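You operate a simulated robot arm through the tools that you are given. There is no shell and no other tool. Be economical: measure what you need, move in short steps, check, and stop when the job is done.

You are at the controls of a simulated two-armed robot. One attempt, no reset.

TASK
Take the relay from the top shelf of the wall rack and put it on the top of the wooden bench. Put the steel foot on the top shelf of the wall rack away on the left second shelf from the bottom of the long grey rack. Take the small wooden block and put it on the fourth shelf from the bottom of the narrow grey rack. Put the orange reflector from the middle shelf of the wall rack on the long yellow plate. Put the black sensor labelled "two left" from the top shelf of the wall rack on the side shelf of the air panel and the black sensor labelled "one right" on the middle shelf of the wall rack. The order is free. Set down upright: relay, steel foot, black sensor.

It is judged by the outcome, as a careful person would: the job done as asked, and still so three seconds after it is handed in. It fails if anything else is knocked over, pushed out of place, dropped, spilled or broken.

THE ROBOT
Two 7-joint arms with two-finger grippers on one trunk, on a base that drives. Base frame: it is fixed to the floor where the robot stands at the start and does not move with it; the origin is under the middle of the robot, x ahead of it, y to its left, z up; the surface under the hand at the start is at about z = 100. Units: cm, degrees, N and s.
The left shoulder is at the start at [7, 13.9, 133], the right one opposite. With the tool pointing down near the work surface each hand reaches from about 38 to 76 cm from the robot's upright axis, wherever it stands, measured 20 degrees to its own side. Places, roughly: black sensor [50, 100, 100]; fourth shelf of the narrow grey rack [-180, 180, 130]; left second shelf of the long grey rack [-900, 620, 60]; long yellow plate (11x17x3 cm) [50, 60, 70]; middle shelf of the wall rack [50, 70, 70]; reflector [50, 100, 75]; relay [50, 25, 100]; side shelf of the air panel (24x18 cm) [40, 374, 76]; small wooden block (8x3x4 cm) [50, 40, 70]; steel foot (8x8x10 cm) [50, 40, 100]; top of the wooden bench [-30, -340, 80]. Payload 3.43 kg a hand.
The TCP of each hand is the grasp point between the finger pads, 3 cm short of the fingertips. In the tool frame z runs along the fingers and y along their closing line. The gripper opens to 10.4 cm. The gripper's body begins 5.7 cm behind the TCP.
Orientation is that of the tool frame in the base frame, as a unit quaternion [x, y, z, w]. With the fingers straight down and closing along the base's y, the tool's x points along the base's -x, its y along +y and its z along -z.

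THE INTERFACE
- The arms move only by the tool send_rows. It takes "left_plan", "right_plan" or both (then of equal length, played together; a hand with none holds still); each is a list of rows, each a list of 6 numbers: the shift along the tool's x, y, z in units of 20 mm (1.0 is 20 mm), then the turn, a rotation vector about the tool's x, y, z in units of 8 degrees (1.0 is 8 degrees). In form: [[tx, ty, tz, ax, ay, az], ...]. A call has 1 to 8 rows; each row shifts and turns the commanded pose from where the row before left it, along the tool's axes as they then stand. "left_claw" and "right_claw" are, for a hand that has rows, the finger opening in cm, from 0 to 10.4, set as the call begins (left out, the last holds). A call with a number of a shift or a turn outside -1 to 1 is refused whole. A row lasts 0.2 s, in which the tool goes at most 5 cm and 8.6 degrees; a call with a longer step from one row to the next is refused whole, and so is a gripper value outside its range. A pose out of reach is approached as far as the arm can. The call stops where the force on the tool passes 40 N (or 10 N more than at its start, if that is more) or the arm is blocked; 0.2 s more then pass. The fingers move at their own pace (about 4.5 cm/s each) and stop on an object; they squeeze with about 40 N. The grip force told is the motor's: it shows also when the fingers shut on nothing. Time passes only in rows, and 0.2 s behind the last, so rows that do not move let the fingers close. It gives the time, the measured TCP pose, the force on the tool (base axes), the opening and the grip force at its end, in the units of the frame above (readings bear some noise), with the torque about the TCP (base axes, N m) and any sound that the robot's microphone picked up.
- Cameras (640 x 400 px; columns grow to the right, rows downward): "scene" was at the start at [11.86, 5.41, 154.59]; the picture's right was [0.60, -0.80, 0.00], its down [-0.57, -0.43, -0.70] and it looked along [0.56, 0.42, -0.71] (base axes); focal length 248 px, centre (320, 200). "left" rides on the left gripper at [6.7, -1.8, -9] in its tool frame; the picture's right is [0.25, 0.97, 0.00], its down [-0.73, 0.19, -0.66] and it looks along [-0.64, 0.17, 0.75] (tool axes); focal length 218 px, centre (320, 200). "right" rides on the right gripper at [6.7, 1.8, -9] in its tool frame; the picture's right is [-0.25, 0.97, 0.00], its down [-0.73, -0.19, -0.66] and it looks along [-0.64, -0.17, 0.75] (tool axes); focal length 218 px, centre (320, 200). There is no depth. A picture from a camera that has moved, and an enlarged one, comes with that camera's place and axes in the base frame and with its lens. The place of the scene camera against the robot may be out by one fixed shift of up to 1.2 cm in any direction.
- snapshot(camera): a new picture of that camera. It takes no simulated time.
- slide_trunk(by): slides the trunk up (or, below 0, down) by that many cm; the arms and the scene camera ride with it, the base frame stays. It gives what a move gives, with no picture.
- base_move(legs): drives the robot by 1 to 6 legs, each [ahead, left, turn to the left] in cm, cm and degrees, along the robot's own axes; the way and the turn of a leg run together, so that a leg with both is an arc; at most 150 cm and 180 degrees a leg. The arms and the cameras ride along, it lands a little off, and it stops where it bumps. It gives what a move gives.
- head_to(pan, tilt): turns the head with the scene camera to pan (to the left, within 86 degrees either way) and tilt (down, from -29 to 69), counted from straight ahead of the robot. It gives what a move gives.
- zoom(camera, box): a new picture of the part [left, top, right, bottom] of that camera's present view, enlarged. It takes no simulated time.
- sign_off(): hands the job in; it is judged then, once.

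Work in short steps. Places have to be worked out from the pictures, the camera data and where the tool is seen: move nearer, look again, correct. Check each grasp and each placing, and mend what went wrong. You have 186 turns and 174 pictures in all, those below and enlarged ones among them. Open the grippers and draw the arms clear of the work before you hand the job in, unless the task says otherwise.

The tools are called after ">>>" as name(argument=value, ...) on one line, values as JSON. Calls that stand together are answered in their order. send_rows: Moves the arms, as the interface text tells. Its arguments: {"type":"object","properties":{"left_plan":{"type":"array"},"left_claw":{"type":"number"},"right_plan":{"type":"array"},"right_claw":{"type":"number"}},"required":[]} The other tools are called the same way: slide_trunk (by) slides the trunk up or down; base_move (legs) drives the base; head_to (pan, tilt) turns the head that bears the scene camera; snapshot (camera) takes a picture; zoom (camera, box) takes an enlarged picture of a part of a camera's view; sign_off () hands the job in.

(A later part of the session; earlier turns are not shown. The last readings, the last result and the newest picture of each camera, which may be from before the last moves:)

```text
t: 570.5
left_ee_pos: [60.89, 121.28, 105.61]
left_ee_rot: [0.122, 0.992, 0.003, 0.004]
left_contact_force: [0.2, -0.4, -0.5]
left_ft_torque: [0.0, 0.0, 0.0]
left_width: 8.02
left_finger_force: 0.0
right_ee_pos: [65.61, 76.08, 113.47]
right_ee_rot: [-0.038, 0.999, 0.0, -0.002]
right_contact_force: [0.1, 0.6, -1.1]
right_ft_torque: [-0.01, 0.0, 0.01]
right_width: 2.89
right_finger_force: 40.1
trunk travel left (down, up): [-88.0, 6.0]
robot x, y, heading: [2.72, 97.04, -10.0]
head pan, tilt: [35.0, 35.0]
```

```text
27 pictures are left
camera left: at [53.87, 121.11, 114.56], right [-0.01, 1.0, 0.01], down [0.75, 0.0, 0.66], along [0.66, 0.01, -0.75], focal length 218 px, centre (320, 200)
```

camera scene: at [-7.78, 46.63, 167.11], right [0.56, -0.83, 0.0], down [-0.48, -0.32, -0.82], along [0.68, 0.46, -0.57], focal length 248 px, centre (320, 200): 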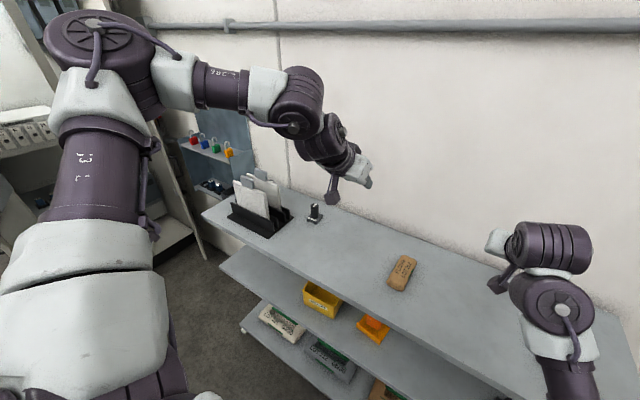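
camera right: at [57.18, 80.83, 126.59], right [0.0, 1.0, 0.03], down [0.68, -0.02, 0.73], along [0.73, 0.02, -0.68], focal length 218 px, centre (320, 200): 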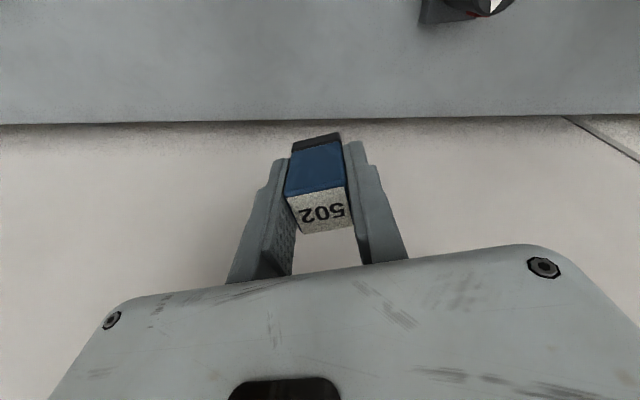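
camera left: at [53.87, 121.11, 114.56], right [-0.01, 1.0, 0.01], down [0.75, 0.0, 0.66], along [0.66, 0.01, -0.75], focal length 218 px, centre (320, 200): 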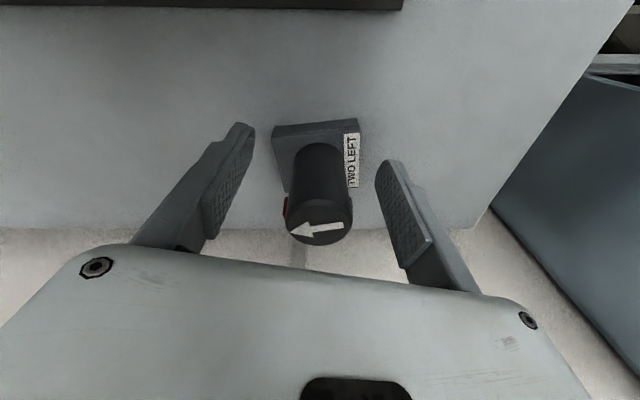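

Cylinder is centred between the pads. Close and lift using the trunk.

>>> send_rows(left_plan=[[0, 0, 0, 0, 0, 0], [0, 0, 0, 0, 0, 0], [0, 0, 0, 0, 0, 0], [0, 0, 0, 0, 0, 0], [0, 0, 0, 0, 0, 0]], left_claw=0)

>>> slide_trunk(by=5.5)

>>> send_rows(left_plan=[[0, 0, -1, 0, 0, 0], [0, 0, -1, 0, 0, 0], [0, 0, -1, 0, 0, 0], [0, 0, -1, 0, 0, 0], [0, 0, -1, 0, 0, 0], [0.1, 0, -1, 0, 0, 0], [0.1, 0, -1, 0, 0, 0], [0.1, 0, -1, 0, 0, 0]])

>>> snapshot(camera="left")

```text
t: 571.6
left_ee_pos: [60.64, 121.29, 105.67]
left_ee_rot: [0.122, 0.992, 0.004, 0.004]
left_contact_force: [-0.8, -0.1, -0.1]
left_ft_torque: [-0.02, 0.0, -0.02]
left_width: 3.22
left_finger_force: 39.9
right_ee_pos: [65.68, 76.15, 113.47]
right_ee_rot: [-0.039, 0.999, -0.001, -0.002]
right_contact_force: [-1.0, 0.3, -0.3]
right_ft_torque: [0.0, 0.01, 0.0]
right_width: 2.89
right_finger_force: 40.3
trunk travel left (down, up): [-88.0, 6.0]
robot x, y, heading: [2.85, 97.33, -10.3]
head pan, tilt: [35.0, 35.0]
```

```text
t: 572.6
left_ee_pos: [60.81, 121.44, 111.14]
left_ee_rot: [0.122, 0.992, 0.004, 0.004]
left_contact_force: [0.2, 0.2, -1.3]
left_ft_torque: [-0.02, -0.04, 0.0]
left_width: 3.25
left_finger_force: 40.0
right_ee_pos: [65.67, 76.29, 119.0]
right_ee_rot: [-0.039, 0.999, -0.001, -0.002]
right_contact_force: [-0.3, -0.4, -0.6]
right_ft_torque: [-0.04, 0.0, 0.0]
right_width: 2.87
right_finger_force: 40.1
trunk travel left (down, up): [-93.5, 0.5]
robot x, y, heading: [2.82, 97.27, -9.7]
head pan, tilt: [35.0, 35.0]
```

```text
t: 574.4
left_ee_pos: [59.75, 121.31, 127.14]
left_ee_rot: [0.122, 0.993, 0.003, 0.003]
left_contact_force: [-0.7, -1.0, -0.7]
left_ft_torque: [0.0, -0.03, -0.04]
left_width: 3.26
left_finger_force: 39.9
right_ee_pos: [65.45, 76.25, 119.08]
right_ee_rot: [-0.038, 0.999, -0.002, 0.0]
right_contact_force: [0.0, -0.3, -0.3]
right_ft_torque: [0.01, 0.0, 0.01]
right_width: 2.89
right_finger_force: 39.9
trunk travel left (down, up): [-93.5, 0.5]
robot x, y, heading: [2.71, 97.1, -9.6]
head pan, tilt: [35.0, 35.0]
```

```text
26 pictures are left
camera left: at [52.87, 121.12, 136.08], right [-0.01, 1.0, 0.01], down [0.75, 0.0, 0.66], along [0.66, 0.01, -0.75], focal length 218 px, centre (320, 200)
```

left: 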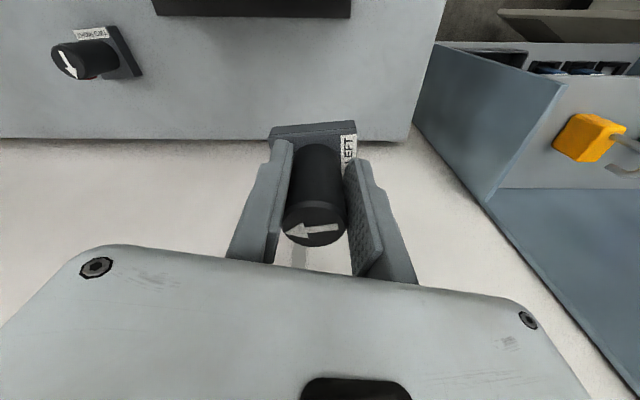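

Sensor held. Raise 6 cm more to clear the boards, then back away.

>>> send_rows(left_plan=[[0.2, 0, -1, 0, 0, 0], [0.2, 0, -1, 0, 0, 0], [0.3, 0, -1, 0, 0, 0], [0.3, 0, -1, 0, 0, 0]])

```text
t: 575.4
left_ee_pos: [57.9, 122.02, 135.07]
left_ee_rot: [0.122, 0.993, 0.004, 0.005]
left_contact_force: [0.8, 0.1, -1.5]
left_ft_torque: [-0.02, -0.01, 0.0]
left_width: 3.26
left_finger_force: 40.1
right_ee_pos: [65.49, 76.2, 119.12]
right_ee_rot: [-0.039, 0.999, -0.001, -0.002]
right_contact_force: [-0.4, 0.8, -0.8]
right_ft_torque: [-0.02, 0.0, -0.02]
right_width: 2.88
right_finger_force: 40.0
trunk travel left (down, up): [-93.5, 0.5]
robot x, y, heading: [2.73, 97.0, -9.8]
head pan, tilt: [35.0, 35.0]
```

Back away and rotate to face north at (-41,105), then check arm widths.

>>> base_move(legs=[[-44, 0, 0], [0, 0, 100]])

>>> head_to(pan=-25, tilt=50)

>>> snapshot(camera="scene")

```text
t: 582.4
left_ee_pos: [-76.98, 152.54, 135.05]
left_ee_rot: [-0.703, 0.711, 0.005, 0.0]
left_contact_force: [0.2, 0.3, -0.9]
left_ft_torque: [0.01, 0.02, -0.01]
left_width: 3.2
left_finger_force: 40.0
right_ee_pos: [-34.05, 170.5, 118.93]
right_ee_rot: [0.807, -0.59, 0.001, 0.001]
right_contact_force: [-0.7, 0.3, -0.5]
right_ft_torque: [0.0, -0.01, -0.01]
right_width: 2.9
right_finger_force: 39.9
trunk travel left (down, up): [-93.5, 0.5]
robot x, y, heading: [-39.97, 104.35, 93.4]
head pan, tilt: [35.0, 35.0]
```

```text
t: 583.7
left_ee_pos: [-77.13, 152.6, 134.94]
left_ee_rot: [-0.702, 0.712, 0.006, -0.001]
left_contact_force: [0.2, 0.6, -0.6]
left_ft_torque: [-0.01, 0.03, 0.01]
left_width: 3.18
left_finger_force: 40.1
right_ee_pos: [-34.25, 170.5, 118.97]
right_ee_rot: [0.807, -0.59, 0.002, 0.001]
right_contact_force: [-0.4, -0.5, -1.0]
right_ft_torque: [0.01, 0.01, 0.01]
right_width: 2.92
right_finger_force: 39.6
trunk travel left (down, up): [-93.5, 0.5]
robot x, y, heading: [-39.73, 104.53, 93.3]
head pan, tilt: [-25.0, 50.0]
```

```text
25 pictures are left
camera scene: at [-37.21, 117.29, 164.93], right [0.93, -0.37, 0.0], down [-0.28, -0.71, -0.64], along [0.24, 0.6, -0.77], focal length 248 px, centre (320, 200)
```

scene: 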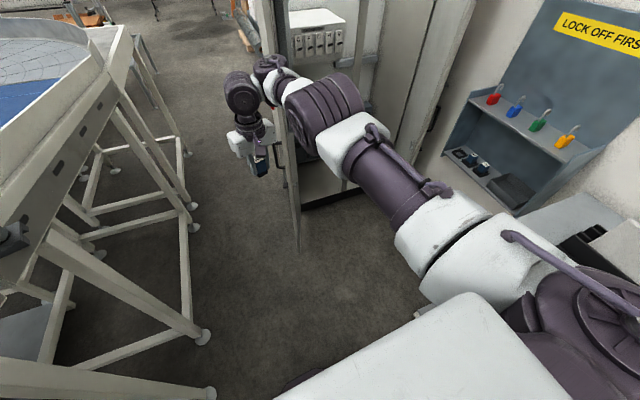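

Widths look like before. Bring the left hand inward 12 cm, then go north through the corridor.

>>> send_rows(left_plan=[[0, -1, 0, 0, 0, 0], [0, -1, 0, 0, 0, 0], [0, -1, 0, 0, 0, 0], [0, -1, 0, 0, 0, 0], [0, -1, 0, 0, 0, 0], [0, -1, 0, 0, 0, 0]])

>>> base_move(legs=[[0, 14, -3.3], [55, 0, 0], [50, 0, 0]])

```text
t: 585.1
left_ee_pos: [-64.89, 152.25, 134.87]
left_ee_rot: [-0.703, 0.711, 0.005, -0.001]
left_contact_force: [0.3, -1.1, -0.3]
left_ft_torque: [-0.02, -0.04, -0.02]
left_width: 3.19
left_finger_force: 39.9
right_ee_pos: [-34.13, 170.56, 118.85]
right_ee_rot: [0.807, -0.59, 0.001, 0.001]
right_contact_force: [-1.0, -0.6, -1.4]
right_ft_torque: [-0.03, 0.01, -0.01]
right_width: 2.9
right_finger_force: 39.8
trunk travel left (down, up): [-93.5, 0.5]
robot x, y, heading: [-40.26, 104.6, 93.4]
head pan, tilt: [-25.0, 50.0]
```

```text
t: 591.7
left_ee_pos: [-77.2, 256.69, 135.06]
left_ee_rot: [-0.686, 0.728, 0.006, -0.001]
left_contact_force: [-0.5, 0.1, 0.3]
left_ft_torque: [0.0, 0.05, 0.01]
left_width: 3.19
left_finger_force: 40.3
right_ee_pos: [-45.47, 273.54, 119.17]
right_ee_rot: [0.793, -0.609, 0.001, 0.001]
right_contact_force: [-0.3, 0.1, 0.4]
right_ft_torque: [0.03, 0.0, -0.03]
right_width: 2.91
right_finger_force: 39.9
trunk travel left (down, up): [-93.5, 0.5]
robot x, y, heading: [-54.51, 208.19, 90.8]
head pan, tilt: [-25.0, 50.0]
```

Continue north, turn east at y≈335 and stop in front of the air panel at (-32,357).

>>> base_move(legs=[[70, 0, 0], [60, 0, 0], [0, 0, -90.8], [20, 18, 0]])

>>> head_to(pan=25, tilt=45)

>>> snapshot(camera="scene")

```text
t: 603.8
left_ee_pos: [10.62, 377.93, 134.98]
left_ee_rot: [0.026, 1.0, 0.005, 0.005]
left_contact_force: [0.6, -0.8, -1.2]
left_ft_torque: [-0.03, 0.0, 0.02]
left_width: 3.17
left_finger_force: 40.0
right_ee_pos: [27.73, 346.44, 119.21]
right_ee_rot: [-0.133, 0.991, 0.0, 0.0]
right_contact_force: [0.4, -1.2, -0.5]
right_ft_torque: [0.05, -0.02, 0.0]
right_width: 2.9
right_finger_force: 40.5
trunk travel left (down, up): [-93.5, 0.5]
robot x, y, heading: [-37.67, 355.06, 0.9]
head pan, tilt: [-25.0, 50.0]
```

```text
t: 605.0
left_ee_pos: [10.85, 378.08, 134.86]
left_ee_rot: [0.027, 1.0, 0.004, 0.002]
left_contact_force: [0.5, 0.4, 0.0]
left_ft_torque: [0.03, 0.02, -0.01]
left_width: 3.09
left_finger_force: 39.8
right_ee_pos: [27.79, 346.68, 119.02]
right_ee_rot: [-0.134, 0.991, -0.001, -0.002]
right_contact_force: [-1.2, -0.7, -0.5]
right_ft_torque: [0.03, 0.01, 0.0]
right_width: 2.9
right_finger_force: 40.7
trunk travel left (down, up): [-93.5, 0.5]
robot x, y, heading: [-37.55, 355.35, 1.1]
head pan, tilt: [25.0, 45.0]
```

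```text
24 pictures are left
camera scene: at [-25.04, 359.46, 165.63], right [0.44, -0.9, 0.0], down [-0.64, -0.31, -0.71], along [0.64, 0.31, -0.71], focal length 248 px, centre (320, 200)
```

scene: 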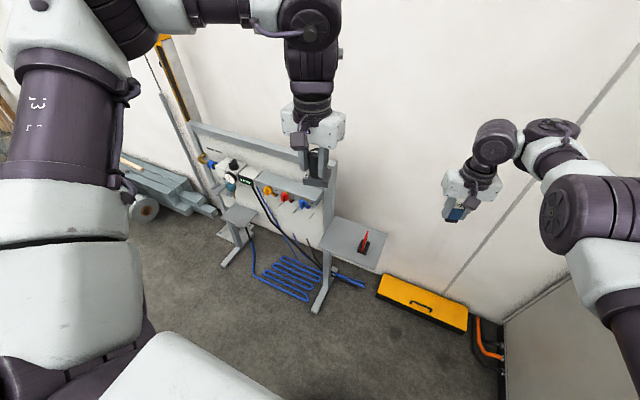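

Shelf x 29–48, y 362–388; red item at [38.5,369]; aim at [38.5,379.5]. Lower the trunk 48 cm here, then approach.

>>> slide_trunk(by=-40)

>>> slide_trunk(by=-7)

>>> base_move(legs=[[20, 1, -1]])

>>> snapshot(camera="left")

```text
t: 608.8
left_ee_pos: [10.91, 378.14, 94.89]
left_ee_rot: [0.027, 1.0, 0.004, 0.004]
left_contact_force: [-0.5, -0.4, -0.6]
left_ft_torque: [0.04, 0.03, 0.01]
left_width: 3.11
left_finger_force: 40.3
right_ee_pos: [27.78, 346.59, 78.94]
right_ee_rot: [-0.132, 0.991, -0.001, -0.001]
right_contact_force: [-0.1, -0.1, -1.4]
right_ft_torque: [0.0, 0.02, 0.02]
right_width: 2.9
right_finger_force: 40.3
trunk travel left (down, up): [-53.5, 40.5]
robot x, y, heading: [-37.94, 355.48, 0.8]
head pan, tilt: [25.0, 45.0]
```

```text
t: 609.9
left_ee_pos: [11.06, 378.15, 87.88]
left_ee_rot: [0.027, 1.0, 0.005, 0.004]
left_contact_force: [-0.6, -0.8, -0.2]
left_ft_torque: [0.02, 0.01, 0.0]
left_width: 3.09
left_finger_force: 39.8
right_ee_pos: [27.98, 346.72, 71.97]
right_ee_rot: [-0.132, 0.991, -0.001, -0.001]
right_contact_force: [-1.3, -0.1, -0.2]
right_ft_torque: [0.01, 0.03, 0.0]
right_width: 2.87
right_finger_force: 40.3
trunk travel left (down, up): [-46.5, 47.5]
robot x, y, heading: [-38.02, 355.21, 1.0]
head pan, tilt: [25.0, 45.0]
```

```text
t: 611.5
left_ee_pos: [31.27, 378.31, 87.92]
left_ee_rot: [0.037, 0.999, 0.005, 0.004]
left_contact_force: [0.1, -0.1, -0.6]
left_ft_torque: [0.02, 0.05, 0.01]
left_width: 3.12
left_finger_force: 39.6
right_ee_pos: [47.63, 346.36, 72.09]
right_ee_rot: [-0.123, 0.992, -0.001, -0.002]
right_contact_force: [0.5, 0.2, -1.3]
right_ft_torque: [0.01, -0.02, 0.03]
right_width: 2.88
right_finger_force: 40.3
trunk travel left (down, up): [-46.5, 47.5]
robot x, y, heading: [-17.92, 356.67, -0.5]
head pan, tilt: [25.0, 45.0]
```

```text
23 pictures are left
camera left: at [24.54, 376.97, 96.82], right [-0.18, 0.98, 0.01], down [0.74, 0.13, 0.66], along [0.65, 0.12, -0.75], focal length 218 px, centre (320, 200)
```

left: 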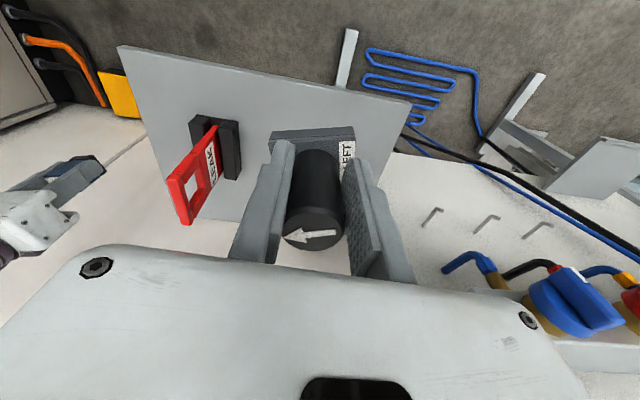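

Shelf and red item (y≲371.5) are clear. Forward 7 cm, 1 cm left, then lower with the trunk in steps.

>>> base_move(legs=[[7, 1, 0.3]])

>>> slide_trunk(by=-4.5)

>>> snapshot(camera="left")

```text
t: 612.5
left_ee_pos: [38.66, 379.52, 87.96]
left_ee_rot: [0.035, 0.999, 0.005, 0.003]
left_contact_force: [0.2, -0.2, -1.4]
left_ft_torque: [0.02, 0.05, -0.01]
left_width: 3.12
left_finger_force: 40.0
right_ee_pos: [55.23, 347.93, 71.92]
right_ee_rot: [-0.126, 0.992, -0.001, -0.002]
right_contact_force: [-0.3, 0.0, -0.5]
right_ft_torque: [-0.01, 0.02, -0.01]
right_width: 2.87
right_finger_force: 39.6
trunk travel left (down, up): [-46.5, 47.5]
robot x, y, heading: [-10.5, 357.57, 0.1]
head pan, tilt: [25.0, 45.0]
```

```text
t: 613.4
left_ee_pos: [38.57, 379.44, 83.55]
left_ee_rot: [0.035, 0.999, 0.004, 0.003]
left_contact_force: [-0.6, 0.6, -0.3]
left_ft_torque: [-0.03, 0.03, 0.01]
left_width: 3.1
left_finger_force: 40.0
right_ee_pos: [55.03, 347.77, 67.53]
right_ee_rot: [-0.125, 0.992, -0.001, -0.001]
right_contact_force: [0.4, -0.5, -0.3]
right_ft_torque: [0.0, 0.02, -0.02]
right_width: 2.86
right_finger_force: 39.9
trunk travel left (down, up): [-42.0, 52.0]
robot x, y, heading: [-10.26, 357.45, 0.3]
head pan, tilt: [25.0, 45.0]
```

```text
22 pictures are left
camera left: at [31.7, 378.2, 92.36], right [-0.19, 0.98, 0.01], down [0.74, 0.13, 0.66], along [0.65, 0.13, -0.75], focal length 218 px, centre (320, 200)
```

left: 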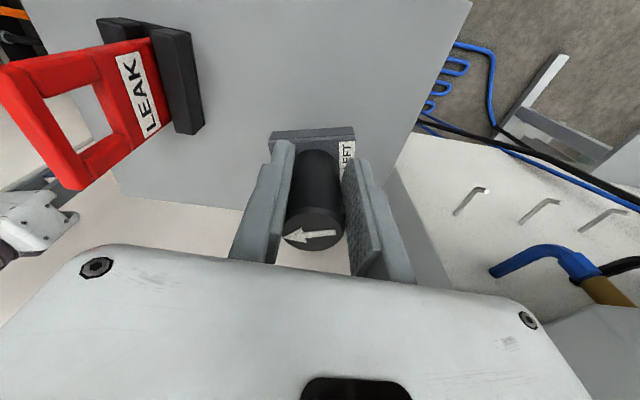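

Lower in ~0.7 cm steps to contact.

>>> slide_trunk(by=-1.2)

>>> slide_trunk(by=-0.6)

```text
t: 614.0
left_ee_pos: [38.55, 379.61, 82.2]
left_ee_rot: [0.035, 0.999, 0.004, 0.004]
left_contact_force: [-0.2, -0.3, -0.4]
left_ft_torque: [-0.04, 0.03, 0.0]
left_width: 3.09
left_finger_force: 40.2
right_ee_pos: [54.97, 347.84, 66.41]
right_ee_rot: [-0.126, 0.992, -0.002, -0.001]
right_contact_force: [0.2, 0.6, -1.2]
right_ft_torque: [-0.01, 0.02, -0.01]
right_width: 2.87
right_finger_force: 39.8
trunk travel left (down, up): [-40.8, 53.2]
robot x, y, heading: [-10.38, 357.94, 0.1]
head pan, tilt: [25.0, 45.0]
```

```text
t: 614.6
left_ee_pos: [38.58, 379.65, 81.63]
left_ee_rot: [0.034, 0.999, 0.004, 0.004]
left_contact_force: [-0.7, 1.5, -0.2]
left_ft_torque: [0.01, 0.03, 0.02]
left_width: 3.14
left_finger_force: 40.4
right_ee_pos: [54.99, 347.82, 65.83]
right_ee_rot: [-0.125, 0.992, -0.001, -0.002]
right_contact_force: [0.1, -0.4, 0.2]
right_ft_torque: [0.01, 0.03, -0.02]
right_width: 2.92
right_finger_force: 40.6
trunk travel left (down, up): [-40.2, 53.8]
robot x, y, heading: [-10.4, 357.51, 0.3]
head pan, tilt: [25.0, 45.0]
```

>>> slide_trunk(by=-0.4)

>>> snapshot(camera="left")

```text
t: 615.1
left_ee_pos: [38.48, 379.66, 81.13]
left_ee_rot: [0.035, 0.999, 0.005, 0.003]
left_contact_force: [0.0, -0.1, -1.4]
left_ft_torque: [0.0, -0.01, 0.0]
left_width: 3.08
left_finger_force: 40.2
right_ee_pos: [54.95, 347.79, 65.36]
right_ee_rot: [-0.126, 0.992, 0.0, 0.0]
right_contact_force: [0.6, -0.2, -0.5]
right_ft_torque: [0.0, -0.01, -0.02]
right_width: 2.87
right_finger_force: 39.7
trunk travel left (down, up): [-39.8, 54.2]
robot x, y, heading: [-10.21, 357.72, 0.2]
head pan, tilt: [25.0, 45.0]
```

```text
21 pictures are left
camera left: at [31.72, 378.2, 90.15], right [-0.19, 0.98, 0.01], down [0.74, 0.13, 0.66], along [0.65, 0.13, -0.75], focal length 218 px, centre (320, 200)
```

left: 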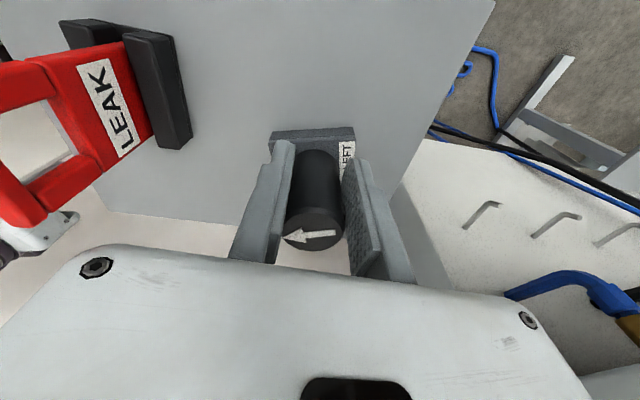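

>>> slide_trunk(by=-0.5)

>>> slide_trunk(by=-0.4)

```text
t: 615.6
left_ee_pos: [38.58, 379.66, 80.81]
left_ee_rot: [0.034, 0.999, 0.005, 0.004]
left_contact_force: [-1.0, 1.2, 7.9]
left_ft_torque: [-0.17, 0.04, -0.01]
left_width: 3.13
left_finger_force: 40.0
right_ee_pos: [55.04, 347.92, 64.86]
right_ee_rot: [-0.126, 0.992, -0.002, -0.002]
right_contact_force: [-0.1, 0.3, -0.6]
right_ft_torque: [-0.02, 0.02, 0.02]
right_width: 2.9
right_finger_force: 40.6
trunk travel left (down, up): [-39.3, 54.7]
robot x, y, heading: [-10.21, 357.24, 0.3]
head pan, tilt: [25.0, 45.0]
```

```text
t: 616.2
left_ee_pos: [38.54, 379.63, 80.17]
left_ee_rot: [0.035, 0.999, 0.004, 0.002]
left_contact_force: [-0.4, 0.6, 0.6]
left_ft_torque: [0.02, 0.0, 0.01]
left_width: 0.01
left_finger_force: 34.2
right_ee_pos: [55.11, 347.7, 64.37]
right_ee_rot: [-0.125, 0.992, -0.001, -0.003]
right_contact_force: [-0.7, 0.3, 0.2]
right_ft_torque: [0.03, 0.03, 0.0]
right_width: 2.89
right_finger_force: 39.6
trunk travel left (down, up): [-38.9, 55.1]
robot x, y, heading: [-10.57, 357.28, 0.1]
head pan, tilt: [25.0, 45.0]
```

The sensor slipped out of the grip on contact — look at once.

>>> snapshot(camera="left")

>>> head_to(pan=20, tilt=40)

>>> snapshot(camera="scene")

```text
20 pictures are left
camera left: at [31.8, 378.19, 89.12], right [-0.18, 0.98, 0.01], down [0.74, 0.13, 0.66], along [0.65, 0.13, -0.75], focal length 218 px, centre (320, 200)
```

left: 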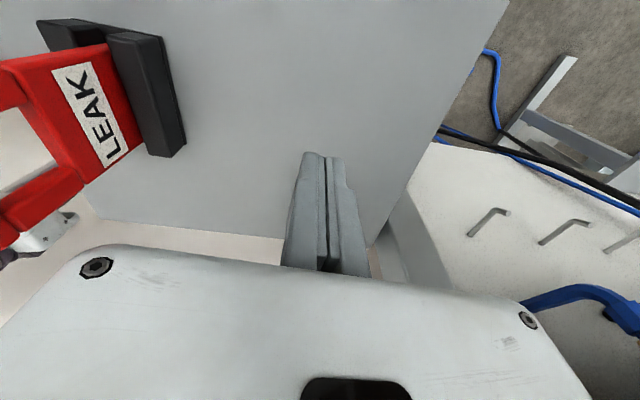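

```text
t: 616.8
left_ee_pos: [38.45, 379.59, 80.26]
left_ee_rot: [0.035, 0.999, 0.004, 0.003]
left_contact_force: [0.4, -0.3, -1.1]
left_ft_torque: [0.02, -0.02, -0.01]
left_width: 0.0
left_finger_force: 34.7
right_ee_pos: [54.97, 347.85, 64.48]
right_ee_rot: [-0.126, 0.992, -0.002, -0.001]
right_contact_force: [-0.2, -0.6, -0.8]
right_ft_torque: [-0.02, 0.0, 0.02]
right_width: 2.87
right_finger_force: 39.8
trunk travel left (down, up): [-38.9, 55.1]
robot x, y, heading: [-10.46, 357.65, 0.3]
head pan, tilt: [20.0, 40.0]
```

```text
19 pictures are left
camera scene: at [2.91, 360.92, 111.75], right [0.35, -0.94, 0.0], down [-0.6, -0.22, -0.77], along [0.72, 0.26, -0.64], focal length 248 px, centre (320, 200)
```

scene: 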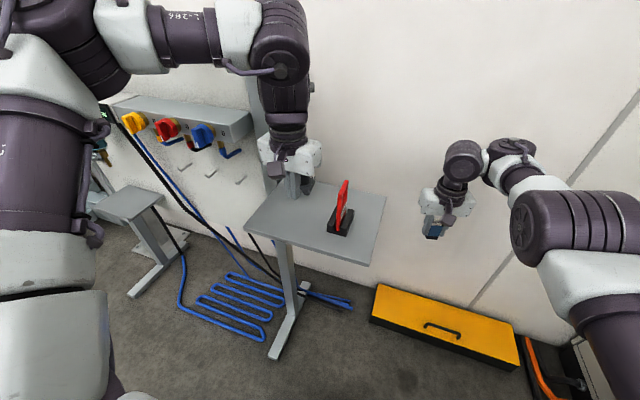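

>>> zoom(camera="scene", box=[230, 110, 400, 280])

```text
2.35 times, centred on (315, 195) of scene
camera zoom: at [2.91, 360.92, 111.75], right [0.35, -0.94, 0.0], down [-0.6, -0.22, -0.77], along [0.72, 0.26, -0.64], focal length 583 px, centre (332, 212)
```

zoom: 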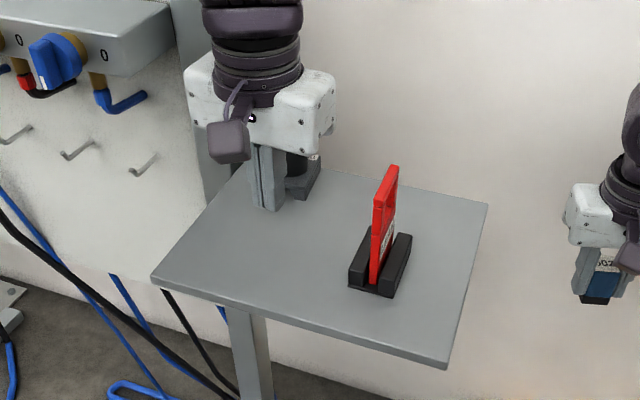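

The sensor stands upright just behind the fingers, on the shelf. Pull the hand gently back and up, then check.

>>> send_rows(left_plan=[[0.2, 0, 0, 0, 0, 0], [0.4, 0, 0, 0, 0, 0], [0.4, 0, 0, 0, 0, 0], [0.5, 0, -0.3, 0, 0, 0], [0.5, 0, -0.5, 0, 0, 0]])

>>> slide_trunk(by=12)

>>> snapshot(camera="left")

```text
t: 618.0
left_ee_pos: [34.51, 379.67, 81.8]
left_ee_rot: [0.035, 0.999, 0.004, 0.003]
left_contact_force: [0.5, -0.1, -0.4]
left_ft_torque: [0.0, 0.01, 0.0]
left_width: 0.01
left_finger_force: 34.7
right_ee_pos: [54.99, 347.79, 64.48]
right_ee_rot: [-0.126, 0.992, -0.001, -0.001]
right_contact_force: [0.1, 0.0, -0.6]
right_ft_torque: [0.0, -0.03, 0.02]
right_width: 2.89
right_finger_force: 39.7
trunk travel left (down, up): [-38.9, 55.1]
robot x, y, heading: [-10.27, 357.51, 0.4]
head pan, tilt: [20.0, 40.0]
```

```text
t: 619.5
left_ee_pos: [34.57, 379.69, 93.64]
left_ee_rot: [0.035, 0.999, 0.004, 0.004]
left_contact_force: [-1.3, 0.8, 0.0]
left_ft_torque: [0.0, 0.02, 0.01]
left_width: 0.0
left_finger_force: 34.5
right_ee_pos: [54.98, 347.77, 76.37]
right_ee_rot: [-0.125, 0.992, -0.001, -0.002]
right_contact_force: [-0.3, 0.4, -0.5]
right_ft_torque: [0.0, 0.0, -0.02]
right_width: 2.91
right_finger_force: 39.9
trunk travel left (down, up): [-50.9, 43.1]
robot x, y, heading: [-10.41, 357.71, 0.2]
head pan, tilt: [20.0, 40.0]
```

```text
17 pictures are left
camera left: at [27.85, 378.35, 102.62], right [-0.19, 0.98, 0.01], down [0.74, 0.13, 0.66], along [0.65, 0.13, -0.75], focal length 218 px, centre (320, 200)
```

left: 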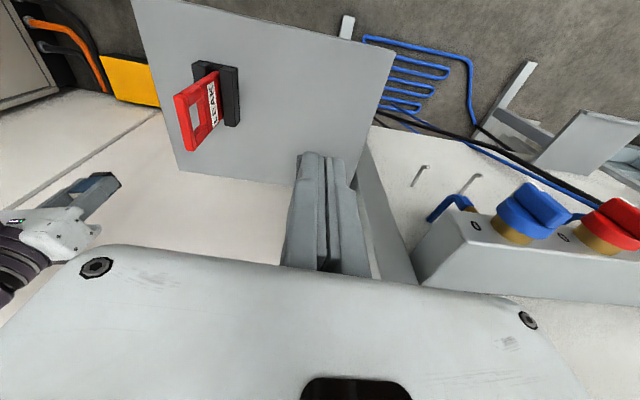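

>>> base_move(legs=[[-15, -4, 0]])

>>> zoom(camera="scene", box=[200, 130, 400, 290])

```text
t: 620.9
left_ee_pos: [20.08, 375.5, 93.7]
left_ee_rot: [0.037, 0.999, 0.005, 0.003]
left_contact_force: [0.1, 0.2, 0.4]
left_ft_torque: [-0.01, 0.0, 0.02]
left_width: 0.01
left_finger_force: 34.6
right_ee_pos: [40.46, 343.62, 76.4]
right_ee_rot: [-0.124, 0.992, -0.001, -0.001]
right_contact_force: [-1.1, 0.4, -0.6]
right_ft_torque: [-0.01, -0.03, -0.01]
right_width: 2.92
right_finger_force: 40.1
trunk travel left (down, up): [-50.9, 43.1]
robot x, y, heading: [-25.23, 353.35, -0.2]
head pan, tilt: [20.0, 40.0]
```

```text
2.50 times, centred on (300, 210) of scene
camera zoom: at [-11.73, 356.92, 123.75], right [0.34, -0.94, 0.0], down [-0.6, -0.22, -0.77], along [0.72, 0.26, -0.64], focal length 619 px, centre (370, 175)
```

zoom: 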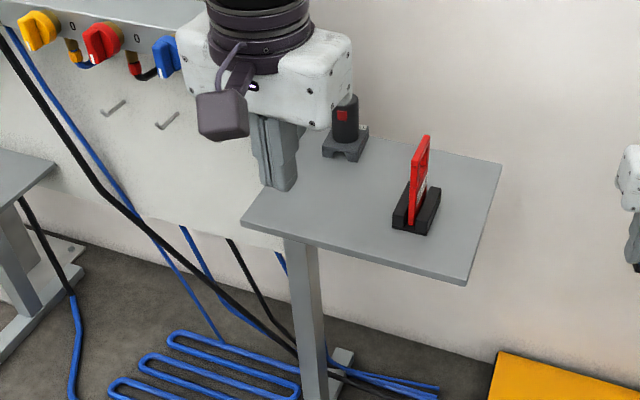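

The sensor stands upright at the rear of the shelf. Raise the trunk and double-check how it sits.

>>> slide_trunk(by=40)

>>> base_move(legs=[[-15, -12, 0]])

>>> head_to(pan=28, tilt=45)

>>> zoom(camera="scene", box=[270, 150, 430, 290])

```text
t: 624.7
left_ee_pos: [20.1, 375.66, 133.64]
left_ee_rot: [0.037, 0.999, 0.004, 0.004]
left_contact_force: [0.3, -0.6, 0.1]
left_ft_torque: [-0.01, 0.0, 0.0]
left_width: 0.03
left_finger_force: 34.6
right_ee_pos: [40.33, 343.53, 116.35]
right_ee_rot: [-0.124, 0.992, -0.001, -0.002]
right_contact_force: [-0.7, 0.3, -1.1]
right_ft_torque: [0.03, -0.02, 0.02]
right_width: 2.91
right_finger_force: 39.6
trunk travel left (down, up): [-90.9, 3.1]
robot x, y, heading: [-24.99, 353.53, -0.3]
head pan, tilt: [20.0, 40.0]
```

```text
t: 626.3
left_ee_pos: [5.63, 363.84, 133.45]
left_ee_rot: [0.036, 0.999, 0.004, 0.002]
left_contact_force: [0.9, 0.0, -0.6]
left_ft_torque: [-0.01, 0.04, 0.0]
left_width: 0.0
left_finger_force: 35.2
right_ee_pos: [25.79, 331.82, 116.18]
right_ee_rot: [-0.125, 0.992, -0.002, -0.003]
right_contact_force: [0.6, 1.1, -0.7]
right_ft_torque: [0.0, 0.0, 0.0]
right_width: 2.87
right_finger_force: 40.0
trunk travel left (down, up): [-90.9, 3.1]
robot x, y, heading: [-39.73, 341.13, 0.1]
head pan, tilt: [20.0, 40.0]
```

```text
t: 627.0
left_ee_pos: [5.26, 363.65, 133.54]
left_ee_rot: [0.035, 0.999, 0.004, 0.003]
left_contact_force: [-0.1, -0.3, 0.4]
left_ft_torque: [0.02, 0.03, -0.03]
left_width: 0.0
left_finger_force: 35.1
right_ee_pos: [25.45, 331.66, 116.34]
right_ee_rot: [-0.126, 0.992, -0.002, -0.003]
right_contact_force: [0.4, 0.3, -0.3]
right_ft_torque: [-0.01, 0.02, 0.02]
right_width: 2.89
right_finger_force: 40.1
trunk travel left (down, up): [-90.9, 3.1]
robot x, y, heading: [-39.96, 340.99, -0.0]
head pan, tilt: [28.0, 45.0]
```

```text
2.86 times, centred on (350, 220) of scene
camera zoom: at [-27.23, 345.78, 163.01], right [0.47, -0.88, 0.0], down [-0.62, -0.33, -0.71], along [0.62, 0.33, -0.71], focal length 708 px, centre (234, 143)
```

zoom: 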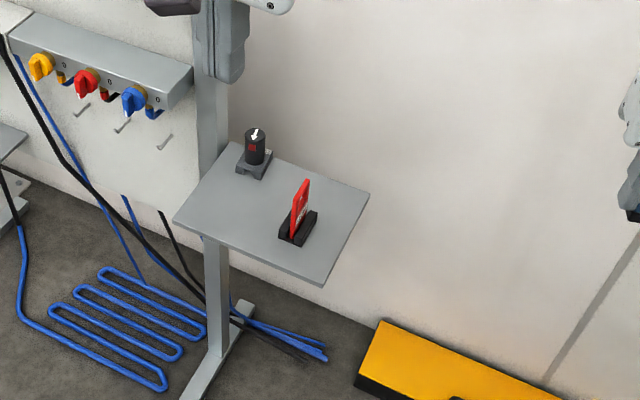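

The sensor is fully on the shelf, upright. Now the long known loop to the bench with the relay. First: north, then turn west.

>>> base_move(legs=[[0, 0, 90], [149, 12, 0], [150, 0, 0], [145, 0, 0], [0, 0, 90]])

```text
t: 655.6
left_ee_pos: [-102.44, 759.81, 133.69]
left_ee_rot: [0.999, -0.032, -0.005, 0.005]
left_contact_force: [-0.7, -0.1, 0.0]
left_ft_torque: [-0.03, -0.01, 0.02]
left_width: 0.0
left_finger_force: 34.7
right_ee_pos: [-122.93, 791.85, 116.42]
right_ee_rot: [0.992, 0.127, 0.002, -0.001]
right_contact_force: [-0.7, 0.3, -0.5]
right_ft_torque: [-0.02, 0.05, -0.01]
right_width: 2.87
right_finger_force: 40.5
trunk travel left (down, up): [-90.9, 3.1]
robot x, y, heading: [-57.33, 782.07, -179.7]
head pan, tilt: [28.0, 45.0]
```

>>> base_move(legs=[[149, 4, 0], [149, 4, 0], [149, 6, 0]])

```text
t: 677.2
left_ee_pos: [-553.4, 736.31, 133.76]
left_ee_rot: [1.0, -0.021, -0.004, 0.005]
left_contact_force: [0.9, 0.5, 0.4]
left_ft_torque: [-0.01, 0.03, -0.01]
left_width: 0.0
left_finger_force: 34.3
right_ee_pos: [-574.56, 767.87, 116.46]
right_ee_rot: [0.99, 0.139, 0.002, 0.0]
right_contact_force: [0.1, -0.2, -1.4]
right_ft_torque: [0.04, -0.01, 0.0]
right_width: 2.89
right_finger_force: 40.0
trunk travel left (down, up): [-90.9, 3.1]
robot x, y, heading: [-508.69, 759.71, -178.5]
head pan, tilt: [28.0, 45.0]
```

>>> base_move(legs=[[48, 52, -1.5], [83, 12, 0], [60, 32, 0], [3, 24, 0], [0, 0, 90], [0, -36, 0]])

```text
t: 695.7
left_ee_pos: [-717.72, 592.83, 133.63]
left_ee_rot: [0.735, 0.678, -0.001, 0.004]
left_contact_force: [0.4, -0.7, 0.1]
left_ft_torque: [0.01, 0.0, 0.01]
left_width: 0.0
left_finger_force: 34.6
right_ee_pos: [-749.89, 573.06, 116.47]
right_ee_rot: [0.618, 0.786, 0.0, -0.002]
right_contact_force: [0.8, 0.8, -0.7]
right_ft_torque: [0.0, 0.04, 0.0]
right_width: 2.9
right_finger_force: 40.6
trunk travel left (down, up): [-90.9, 3.1]
robot x, y, heading: [-739.93, 638.62, -90.7]
head pan, tilt: [28.0, 45.0]
```

>>> base_move(legs=[[148, 0, 0.7], [148, 0, 0], [148, 0, 0], [98, 0, 0], [0, 0, 90], [148, 0, 0]])

```text
t: 732.2
left_ee_pos: [-541.14, 134.53, 133.69]
left_ee_rot: [0.005, 1.0, 0.005, 0.003]
left_contact_force: [-0.6, -0.7, -0.3]
left_ft_torque: [0.04, 0.0, 0.04]
left_width: 0.0
left_finger_force: 34.7
right_ee_pos: [-518.78, 103.79, 116.5]
right_ee_rot: [-0.155, 0.988, -0.001, -0.001]
right_contact_force: [-0.5, 0.0, 0.1]
right_ft_torque: [0.01, 0.0, 0.02]
right_width: 2.89
right_finger_force: 40.3
trunk travel left (down, up): [-90.9, 3.1]
robot x, y, heading: [-584.51, 109.33, 3.5]
head pan, tilt: [28.0, 45.0]
```

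>>> base_move(legs=[[140, -24, -3.5], [115, -58, 0], [0, 0, -90], [60, 0, 0], [100, 105, 0], [90, 0, 0]])

>>> head_to(pan=50, tilt=30)

>>> snapshot(camera="scene")

```text
t: 763.5
left_ee_pos: [-224.64, -281.76, 133.65]
left_ee_rot: [0.754, 0.656, 0.0, 0.006]
left_contact_force: [0.3, -0.2, 0.1]
left_ft_torque: [-0.03, 0.0, 0.05]
left_width: 0.0
left_finger_force: 34.7
right_ee_pos: [-257.8, -299.77, 116.5]
right_ee_rot: [0.64, 0.769, 0.001, -0.002]
right_contact_force: [-0.6, -0.3, -1.1]
right_ft_torque: [-0.03, 0.02, 0.0]
right_width: 2.89
right_finger_force: 39.6
trunk travel left (down, up): [-90.9, 3.1]
robot x, y, heading: [-243.89, -235.23, -93.8]
head pan, tilt: [28.0, 45.0]
```

```text
t: 764.3
left_ee_pos: [-224.48, -281.85, 133.69]
left_ee_rot: [0.754, 0.657, 0.001, 0.005]
left_contact_force: [0.4, 0.2, 0.9]
left_ft_torque: [0.01, 0.05, 0.02]
left_width: 0.03
left_finger_force: 34.4
right_ee_pos: [-257.83, -299.94, 116.36]
right_ee_rot: [0.64, 0.768, 0.0, -0.001]
right_contact_force: [-1.0, -0.5, -0.1]
right_ft_torque: [0.02, 0.01, -0.01]
right_width: 2.88
right_finger_force: 40.2
trunk travel left (down, up): [-90.9, 3.1]
robot x, y, heading: [-243.85, -235.36, -94.0]
head pan, tilt: [50.0, 30.0]
```

```text
14 pictures are left
camera scene: at [-237.15, -246.13, 165.28], right [-0.69, -0.72, 0.0], down [-0.36, 0.35, -0.87], along [0.62, -0.6, -0.5], focal length 248 px, centre (320, 200)
```

scene: 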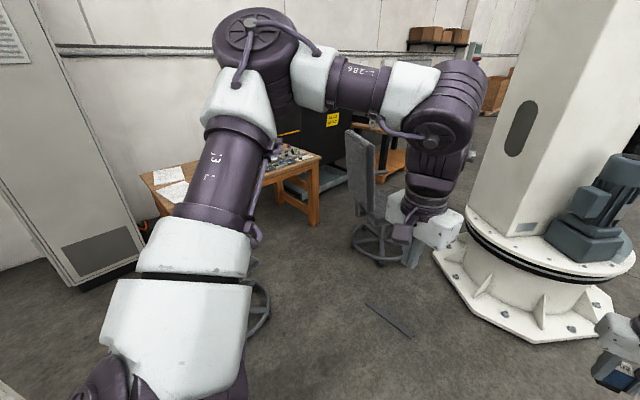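

Bench is ahead-left. Move east to about (-100,-225), turn to heading −60°, and look at the bench top.

>>> base_move(legs=[[-20, 138, 0], [0, 0, 34]])

>>> head_to(pan=10, tilt=40)

>>> snapshot(camera="scene")

```text
t: 772.9
left_ee_pos: [-62.78, -252.66, 133.55]
left_ee_rot: [0.53, 0.848, 0.003, 0.007]
left_contact_force: [-0.1, -0.9, 0.0]
left_ft_torque: [0.01, -0.01, 0.01]
left_width: 0.0
left_finger_force: 34.6
right_ee_pos: [-80.37, -286.05, 116.38]
right_ee_rot: [0.388, 0.922, 0.0, -0.002]
right_contact_force: [0.6, -0.3, 0.0]
right_ft_torque: [0.03, 0.01, 0.01]
right_width: 2.9
right_finger_force: 40.7
trunk travel left (down, up): [-90.9, 3.1]
robot x, y, heading: [-104.44, -224.66, -59.8]
head pan, tilt: [50.0, 30.0]
```

```text
t: 774.0
left_ee_pos: [-62.68, -252.5, 133.66]
left_ee_rot: [0.53, 0.848, 0.002, 0.005]
left_contact_force: [0.4, -0.9, -0.7]
left_ft_torque: [0.0, 0.0, 0.0]
left_width: 0.0
left_finger_force: 35.0
right_ee_pos: [-80.26, -286.0, 116.36]
right_ee_rot: [0.387, 0.922, 0.0, -0.002]
right_contact_force: [0.3, 0.3, -1.1]
right_ft_torque: [0.02, 0.02, 0.0]
right_width: 2.91
right_finger_force: 40.0
trunk travel left (down, up): [-90.9, 3.1]
robot x, y, heading: [-104.88, -224.86, -60.0]
head pan, tilt: [10.0, 40.0]
```

```text
13 pictures are left
camera scene: at [-96.24, -234.9, 163.75], right [-0.76, -0.65, 0.0], down [-0.41, 0.49, -0.77], along [0.49, -0.59, -0.64], focal length 248 px, centre (320, 200)
```

scene: 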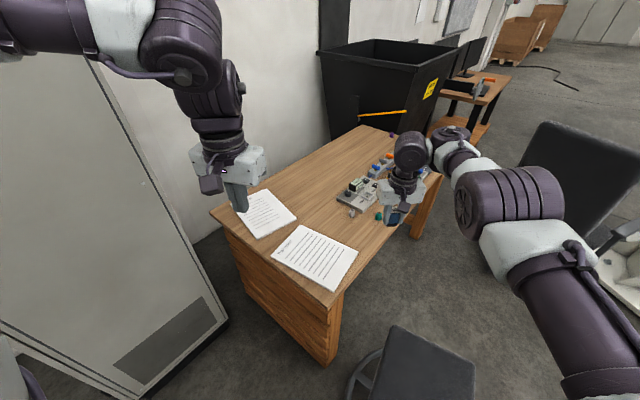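

Bench top spans x −71…4, y −271…−385; papers at the near end, tools at y≲−315. I'll aim for ≈[-52,-303]. Turn to −75° then translate to (-60,-234).

>>> base_move(legs=[[0, 0, -15], [20, 41, 0]])

>>> snapshot(camera="right")

```text
t: 777.6
left_ee_pos: [-26.98, -271.16, 133.71]
left_ee_rot: [0.635, 0.773, 0.002, 0.006]
left_contact_force: [-1.1, -0.1, 0.4]
left_ft_torque: [0.01, 0.01, 0.0]
left_width: 0.0
left_finger_force: 35.2
right_ee_pos: [-52.47, -299.04, 116.44]
right_ee_rot: [0.503, 0.864, 0.0, -0.001]
right_contact_force: [0.2, -0.3, -0.2]
right_ft_torque: [-0.01, 0.0, -0.03]
right_width: 2.91
right_finger_force: 40.4
trunk travel left (down, up): [-90.9, 3.1]
robot x, y, heading: [-59.74, -233.29, -74.5]
head pan, tilt: [10.0, 40.0]
```

```text
12 pictures are left
camera right: at [-54.15, -292.42, 125.34], right [0.97, 0.26, 0.0], down [0.19, -0.73, 0.66], along [0.17, -0.63, -0.76], focal length 218 px, centre (320, 200)
```

right: 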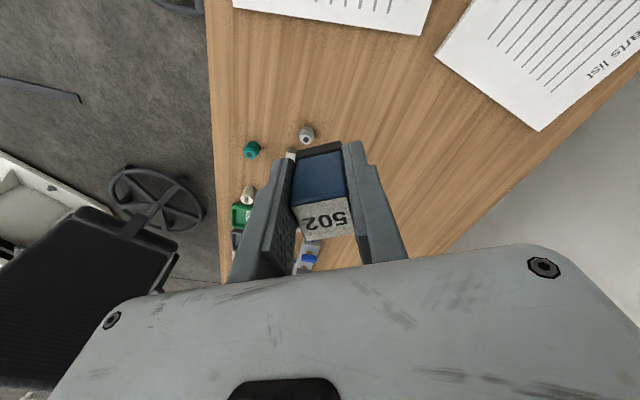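

Free wood around [-42,-304] (nut at [-52,-312], paper edge y≈-294). Move the hand there while lowering 10 cm.

>>> send_rows(right_plan=[[0, 0.4, 1, 0, 0, 0], [-0.6, 0.6, 1, 0, 0, 0], [-0.9, 0.7, 1, 0, 0, 0], [-0.9, 0.7, 1, 0, 0, 0], [-0.9, 0.7, 0.8, 0, 0, 0], [-0.9, 0, 0.2, 0, 0, 0]])

>>> slide_trunk(by=-16)

>>> snapshot(camera="right")

```text
t: 779.0
left_ee_pos: [-26.94, -271.09, 133.77]
left_ee_rot: [0.635, 0.773, 0.002, 0.005]
left_contact_force: [0.4, 0.3, -0.1]
left_ft_torque: [0.04, -0.01, -0.01]
left_width: 0.0
left_finger_force: 34.5
right_ee_pos: [-45.44, -300.53, 107.86]
right_ee_rot: [0.502, 0.865, 0.001, -0.002]
right_contact_force: [-0.5, -0.6, -0.3]
right_ft_torque: [-0.01, 0.02, -0.02]
right_width: 2.89
right_finger_force: 40.3
right hand out of reach, approached as far as the arm can: row 5, 6
trunk travel left (down, up): [-90.9, 3.1]
robot x, y, heading: [-59.97, -232.81, -74.8]
head pan, tilt: [10.0, 40.0]
```

```text
t: 780.8
left_ee_pos: [-27.02, -271.09, 117.56]
left_ee_rot: [0.634, 0.773, 0.003, 0.007]
left_contact_force: [-0.6, -0.2, 0.4]
left_ft_torque: [0.01, -0.02, 0.0]
left_width: 0.01
left_finger_force: 34.5
right_ee_pos: [-45.33, -300.48, 92.01]
right_ee_rot: [0.503, 0.864, 0.0, -0.001]
right_contact_force: [0.4, -0.5, 0.1]
right_ft_torque: [-0.01, 0.01, 0.0]
right_width: 2.86
right_finger_force: 39.8
trunk travel left (down, up): [-74.9, 19.1]
robot x, y, heading: [-60.11, -233.28, -74.6]
head pan, tilt: [10.0, 40.0]
```

```text
11 pictures are left
camera right: at [-47.1, -293.9, 100.88], right [0.97, 0.26, 0.0], down [0.19, -0.73, 0.66], along [0.17, -0.63, -0.76], focal length 218 px, centre (320, 200)
```

right: 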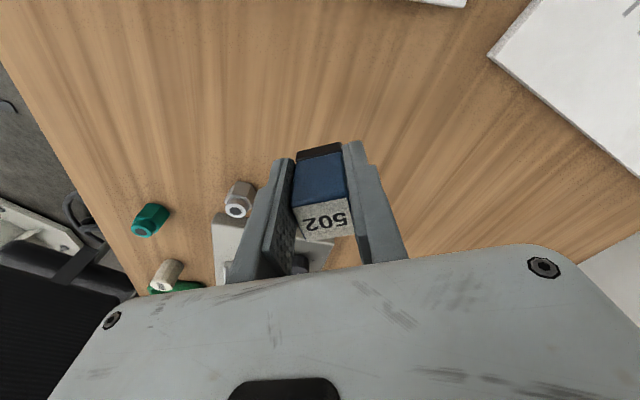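

Directly below is clear wood. Lower 7 cm, then small steps.

>>> slide_trunk(by=-7)

>>> slide_trunk(by=-0.7)

>>> snapshot(camera="right")

```text
t: 781.9
left_ee_pos: [-26.86, -271.1, 110.64]
left_ee_rot: [0.635, 0.772, 0.002, 0.007]
left_contact_force: [0.0, 1.0, -0.4]
left_ft_torque: [0.02, 0.05, -0.02]
left_width: 0.0
left_finger_force: 34.3
right_ee_pos: [-45.31, -300.5, 84.96]
right_ee_rot: [0.503, 0.864, 0.0, -0.001]
right_contact_force: [0.5, 0.6, -1.4]
right_ft_torque: [0.0, 0.01, -0.02]
right_width: 2.89
right_finger_force: 39.7
trunk travel left (down, up): [-67.9, 26.1]
robot x, y, heading: [-59.88, -233.17, -74.4]
head pan, tilt: [10.0, 40.0]
```

```text
t: 782.5
left_ee_pos: [-26.84, -271.07, 110.09]
left_ee_rot: [0.635, 0.773, 0.001, 0.006]
left_contact_force: [-0.4, -0.5, 0.2]
left_ft_torque: [0.0, 0.02, 0.01]
left_width: 0.0
left_finger_force: 34.8
right_ee_pos: [-45.32, -300.53, 84.13]
right_ee_rot: [0.503, 0.864, 0.0, -0.001]
right_contact_force: [-0.9, -0.1, -0.3]
right_ft_torque: [0.01, -0.02, -0.03]
right_width: 2.89
right_finger_force: 39.9
trunk travel left (down, up): [-67.2, 26.8]
robot x, y, heading: [-60.0, -233.28, -74.8]
head pan, tilt: [10.0, 40.0]
```

```text
10 pictures are left
camera right: at [-47.08, -293.87, 93.19], right [0.97, 0.26, 0.0], down [0.19, -0.73, 0.66], along [0.17, -0.63, -0.76], focal length 218 px, centre (320, 200)
```

right: 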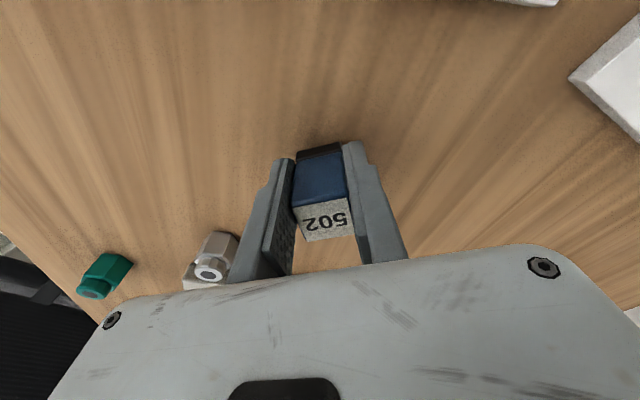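

>>> slide_trunk(by=-0.4)

>>> slide_trunk(by=-0.3)

```text
t: 783.0
left_ee_pos: [-26.9, -271.0, 109.6]
left_ee_rot: [0.635, 0.773, 0.003, 0.006]
left_contact_force: [-0.3, -0.2, -0.2]
left_ft_torque: [-0.02, 0.01, -0.03]
left_width: 0.0
left_finger_force: 34.2
right_ee_pos: [-45.32, -300.47, 83.89]
right_ee_rot: [0.503, 0.864, 0.001, -0.001]
right_contact_force: [0.3, -0.3, -0.1]
right_ft_torque: [-0.03, -0.02, -0.03]
right_width: 2.89
right_finger_force: 39.9
trunk travel left (down, up): [-66.8, 27.2]
robot x, y, heading: [-60.07, -233.2, -74.7]
head pan, tilt: [10.0, 40.0]
```

```text
t: 783.5
left_ee_pos: [-26.85, -270.98, 109.36]
left_ee_rot: [0.634, 0.774, 0.002, 0.006]
left_contact_force: [0.2, 0.7, 0.1]
left_ft_torque: [0.01, 0.02, 0.02]
left_width: 0.01
left_finger_force: 35.2
right_ee_pos: [-45.38, -300.51, 83.7]
right_ee_rot: [0.503, 0.864, 0.001, -0.002]
right_contact_force: [-0.7, 0.0, 3.5]
right_ft_torque: [-0.08, 0.01, 0.04]
right_width: 2.89
right_finger_force: 39.7
trunk travel left (down, up): [-66.5, 27.5]
robot x, y, heading: [-60.12, -233.57, -74.6]
head pan, tilt: [10.0, 40.0]
```

Contact (3.5 N). Release, then raise the trunk and check.

>>> send_rows(right_plan=[[0, 0, 0, 0, 0, 0], [0, 0, 0, 0, 0, 0], [0, 0, 0, 0, 0, 0], [0, 0, 0, 0, 0, 0]], right_claw=6)

>>> slide_trunk(by=20)

>>> snapshot(camera="right")

```text
t: 784.5
left_ee_pos: [-26.91, -271.02, 109.28]
left_ee_rot: [0.635, 0.773, 0.003, 0.007]
left_contact_force: [-0.1, -0.5, 0.0]
left_ft_torque: [0.0, 0.03, 0.02]
left_width: 0.0
left_finger_force: 35.1
right_ee_pos: [-45.24, -300.44, 83.64]
right_ee_rot: [0.503, 0.864, 0.0, 0.0]
right_contact_force: [0.0, -0.2, 0.6]
right_ft_torque: [-0.02, 0.0, 0.01]
right_width: 5.99
right_finger_force: 0.1
trunk travel left (down, up): [-66.5, 27.5]
robot x, y, heading: [-59.98, -233.46, -74.5]
head pan, tilt: [10.0, 40.0]
```

```text
t: 786.7
left_ee_pos: [-26.84, -270.97, 129.35]
left_ee_rot: [0.635, 0.773, 0.002, 0.007]
left_contact_force: [-0.5, 0.1, -0.5]
left_ft_torque: [0.0, -0.01, 0.0]
left_width: 0.0
left_finger_force: 34.4
right_ee_pos: [-45.33, -300.55, 103.6]
right_ee_rot: [0.503, 0.864, 0.0, -0.001]
right_contact_force: [-0.1, -0.6, -0.9]
right_ft_torque: [-0.02, -0.05, -0.01]
right_width: 5.99
right_finger_force: 0.0
trunk travel left (down, up): [-86.5, 7.5]
robot x, y, heading: [-60.13, -233.31, -74.6]
head pan, tilt: [10.0, 40.0]
```

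```text
9 pictures are left
camera right: at [-47.09, -293.86, 112.53], right [0.97, 0.26, 0.0], down [0.19, -0.73, 0.66], along [0.17, -0.63, -0.76], focal length 218 px, centre (320, 200)
```

right: 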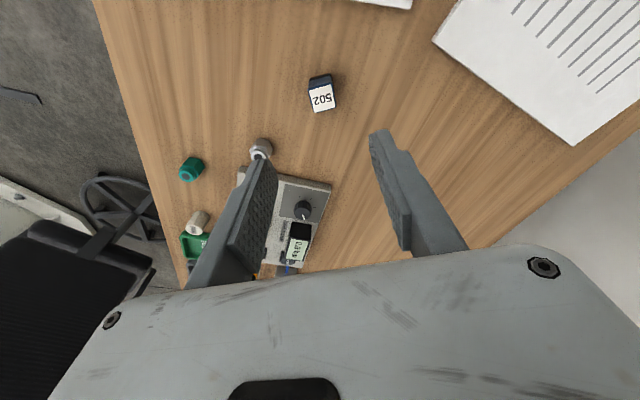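

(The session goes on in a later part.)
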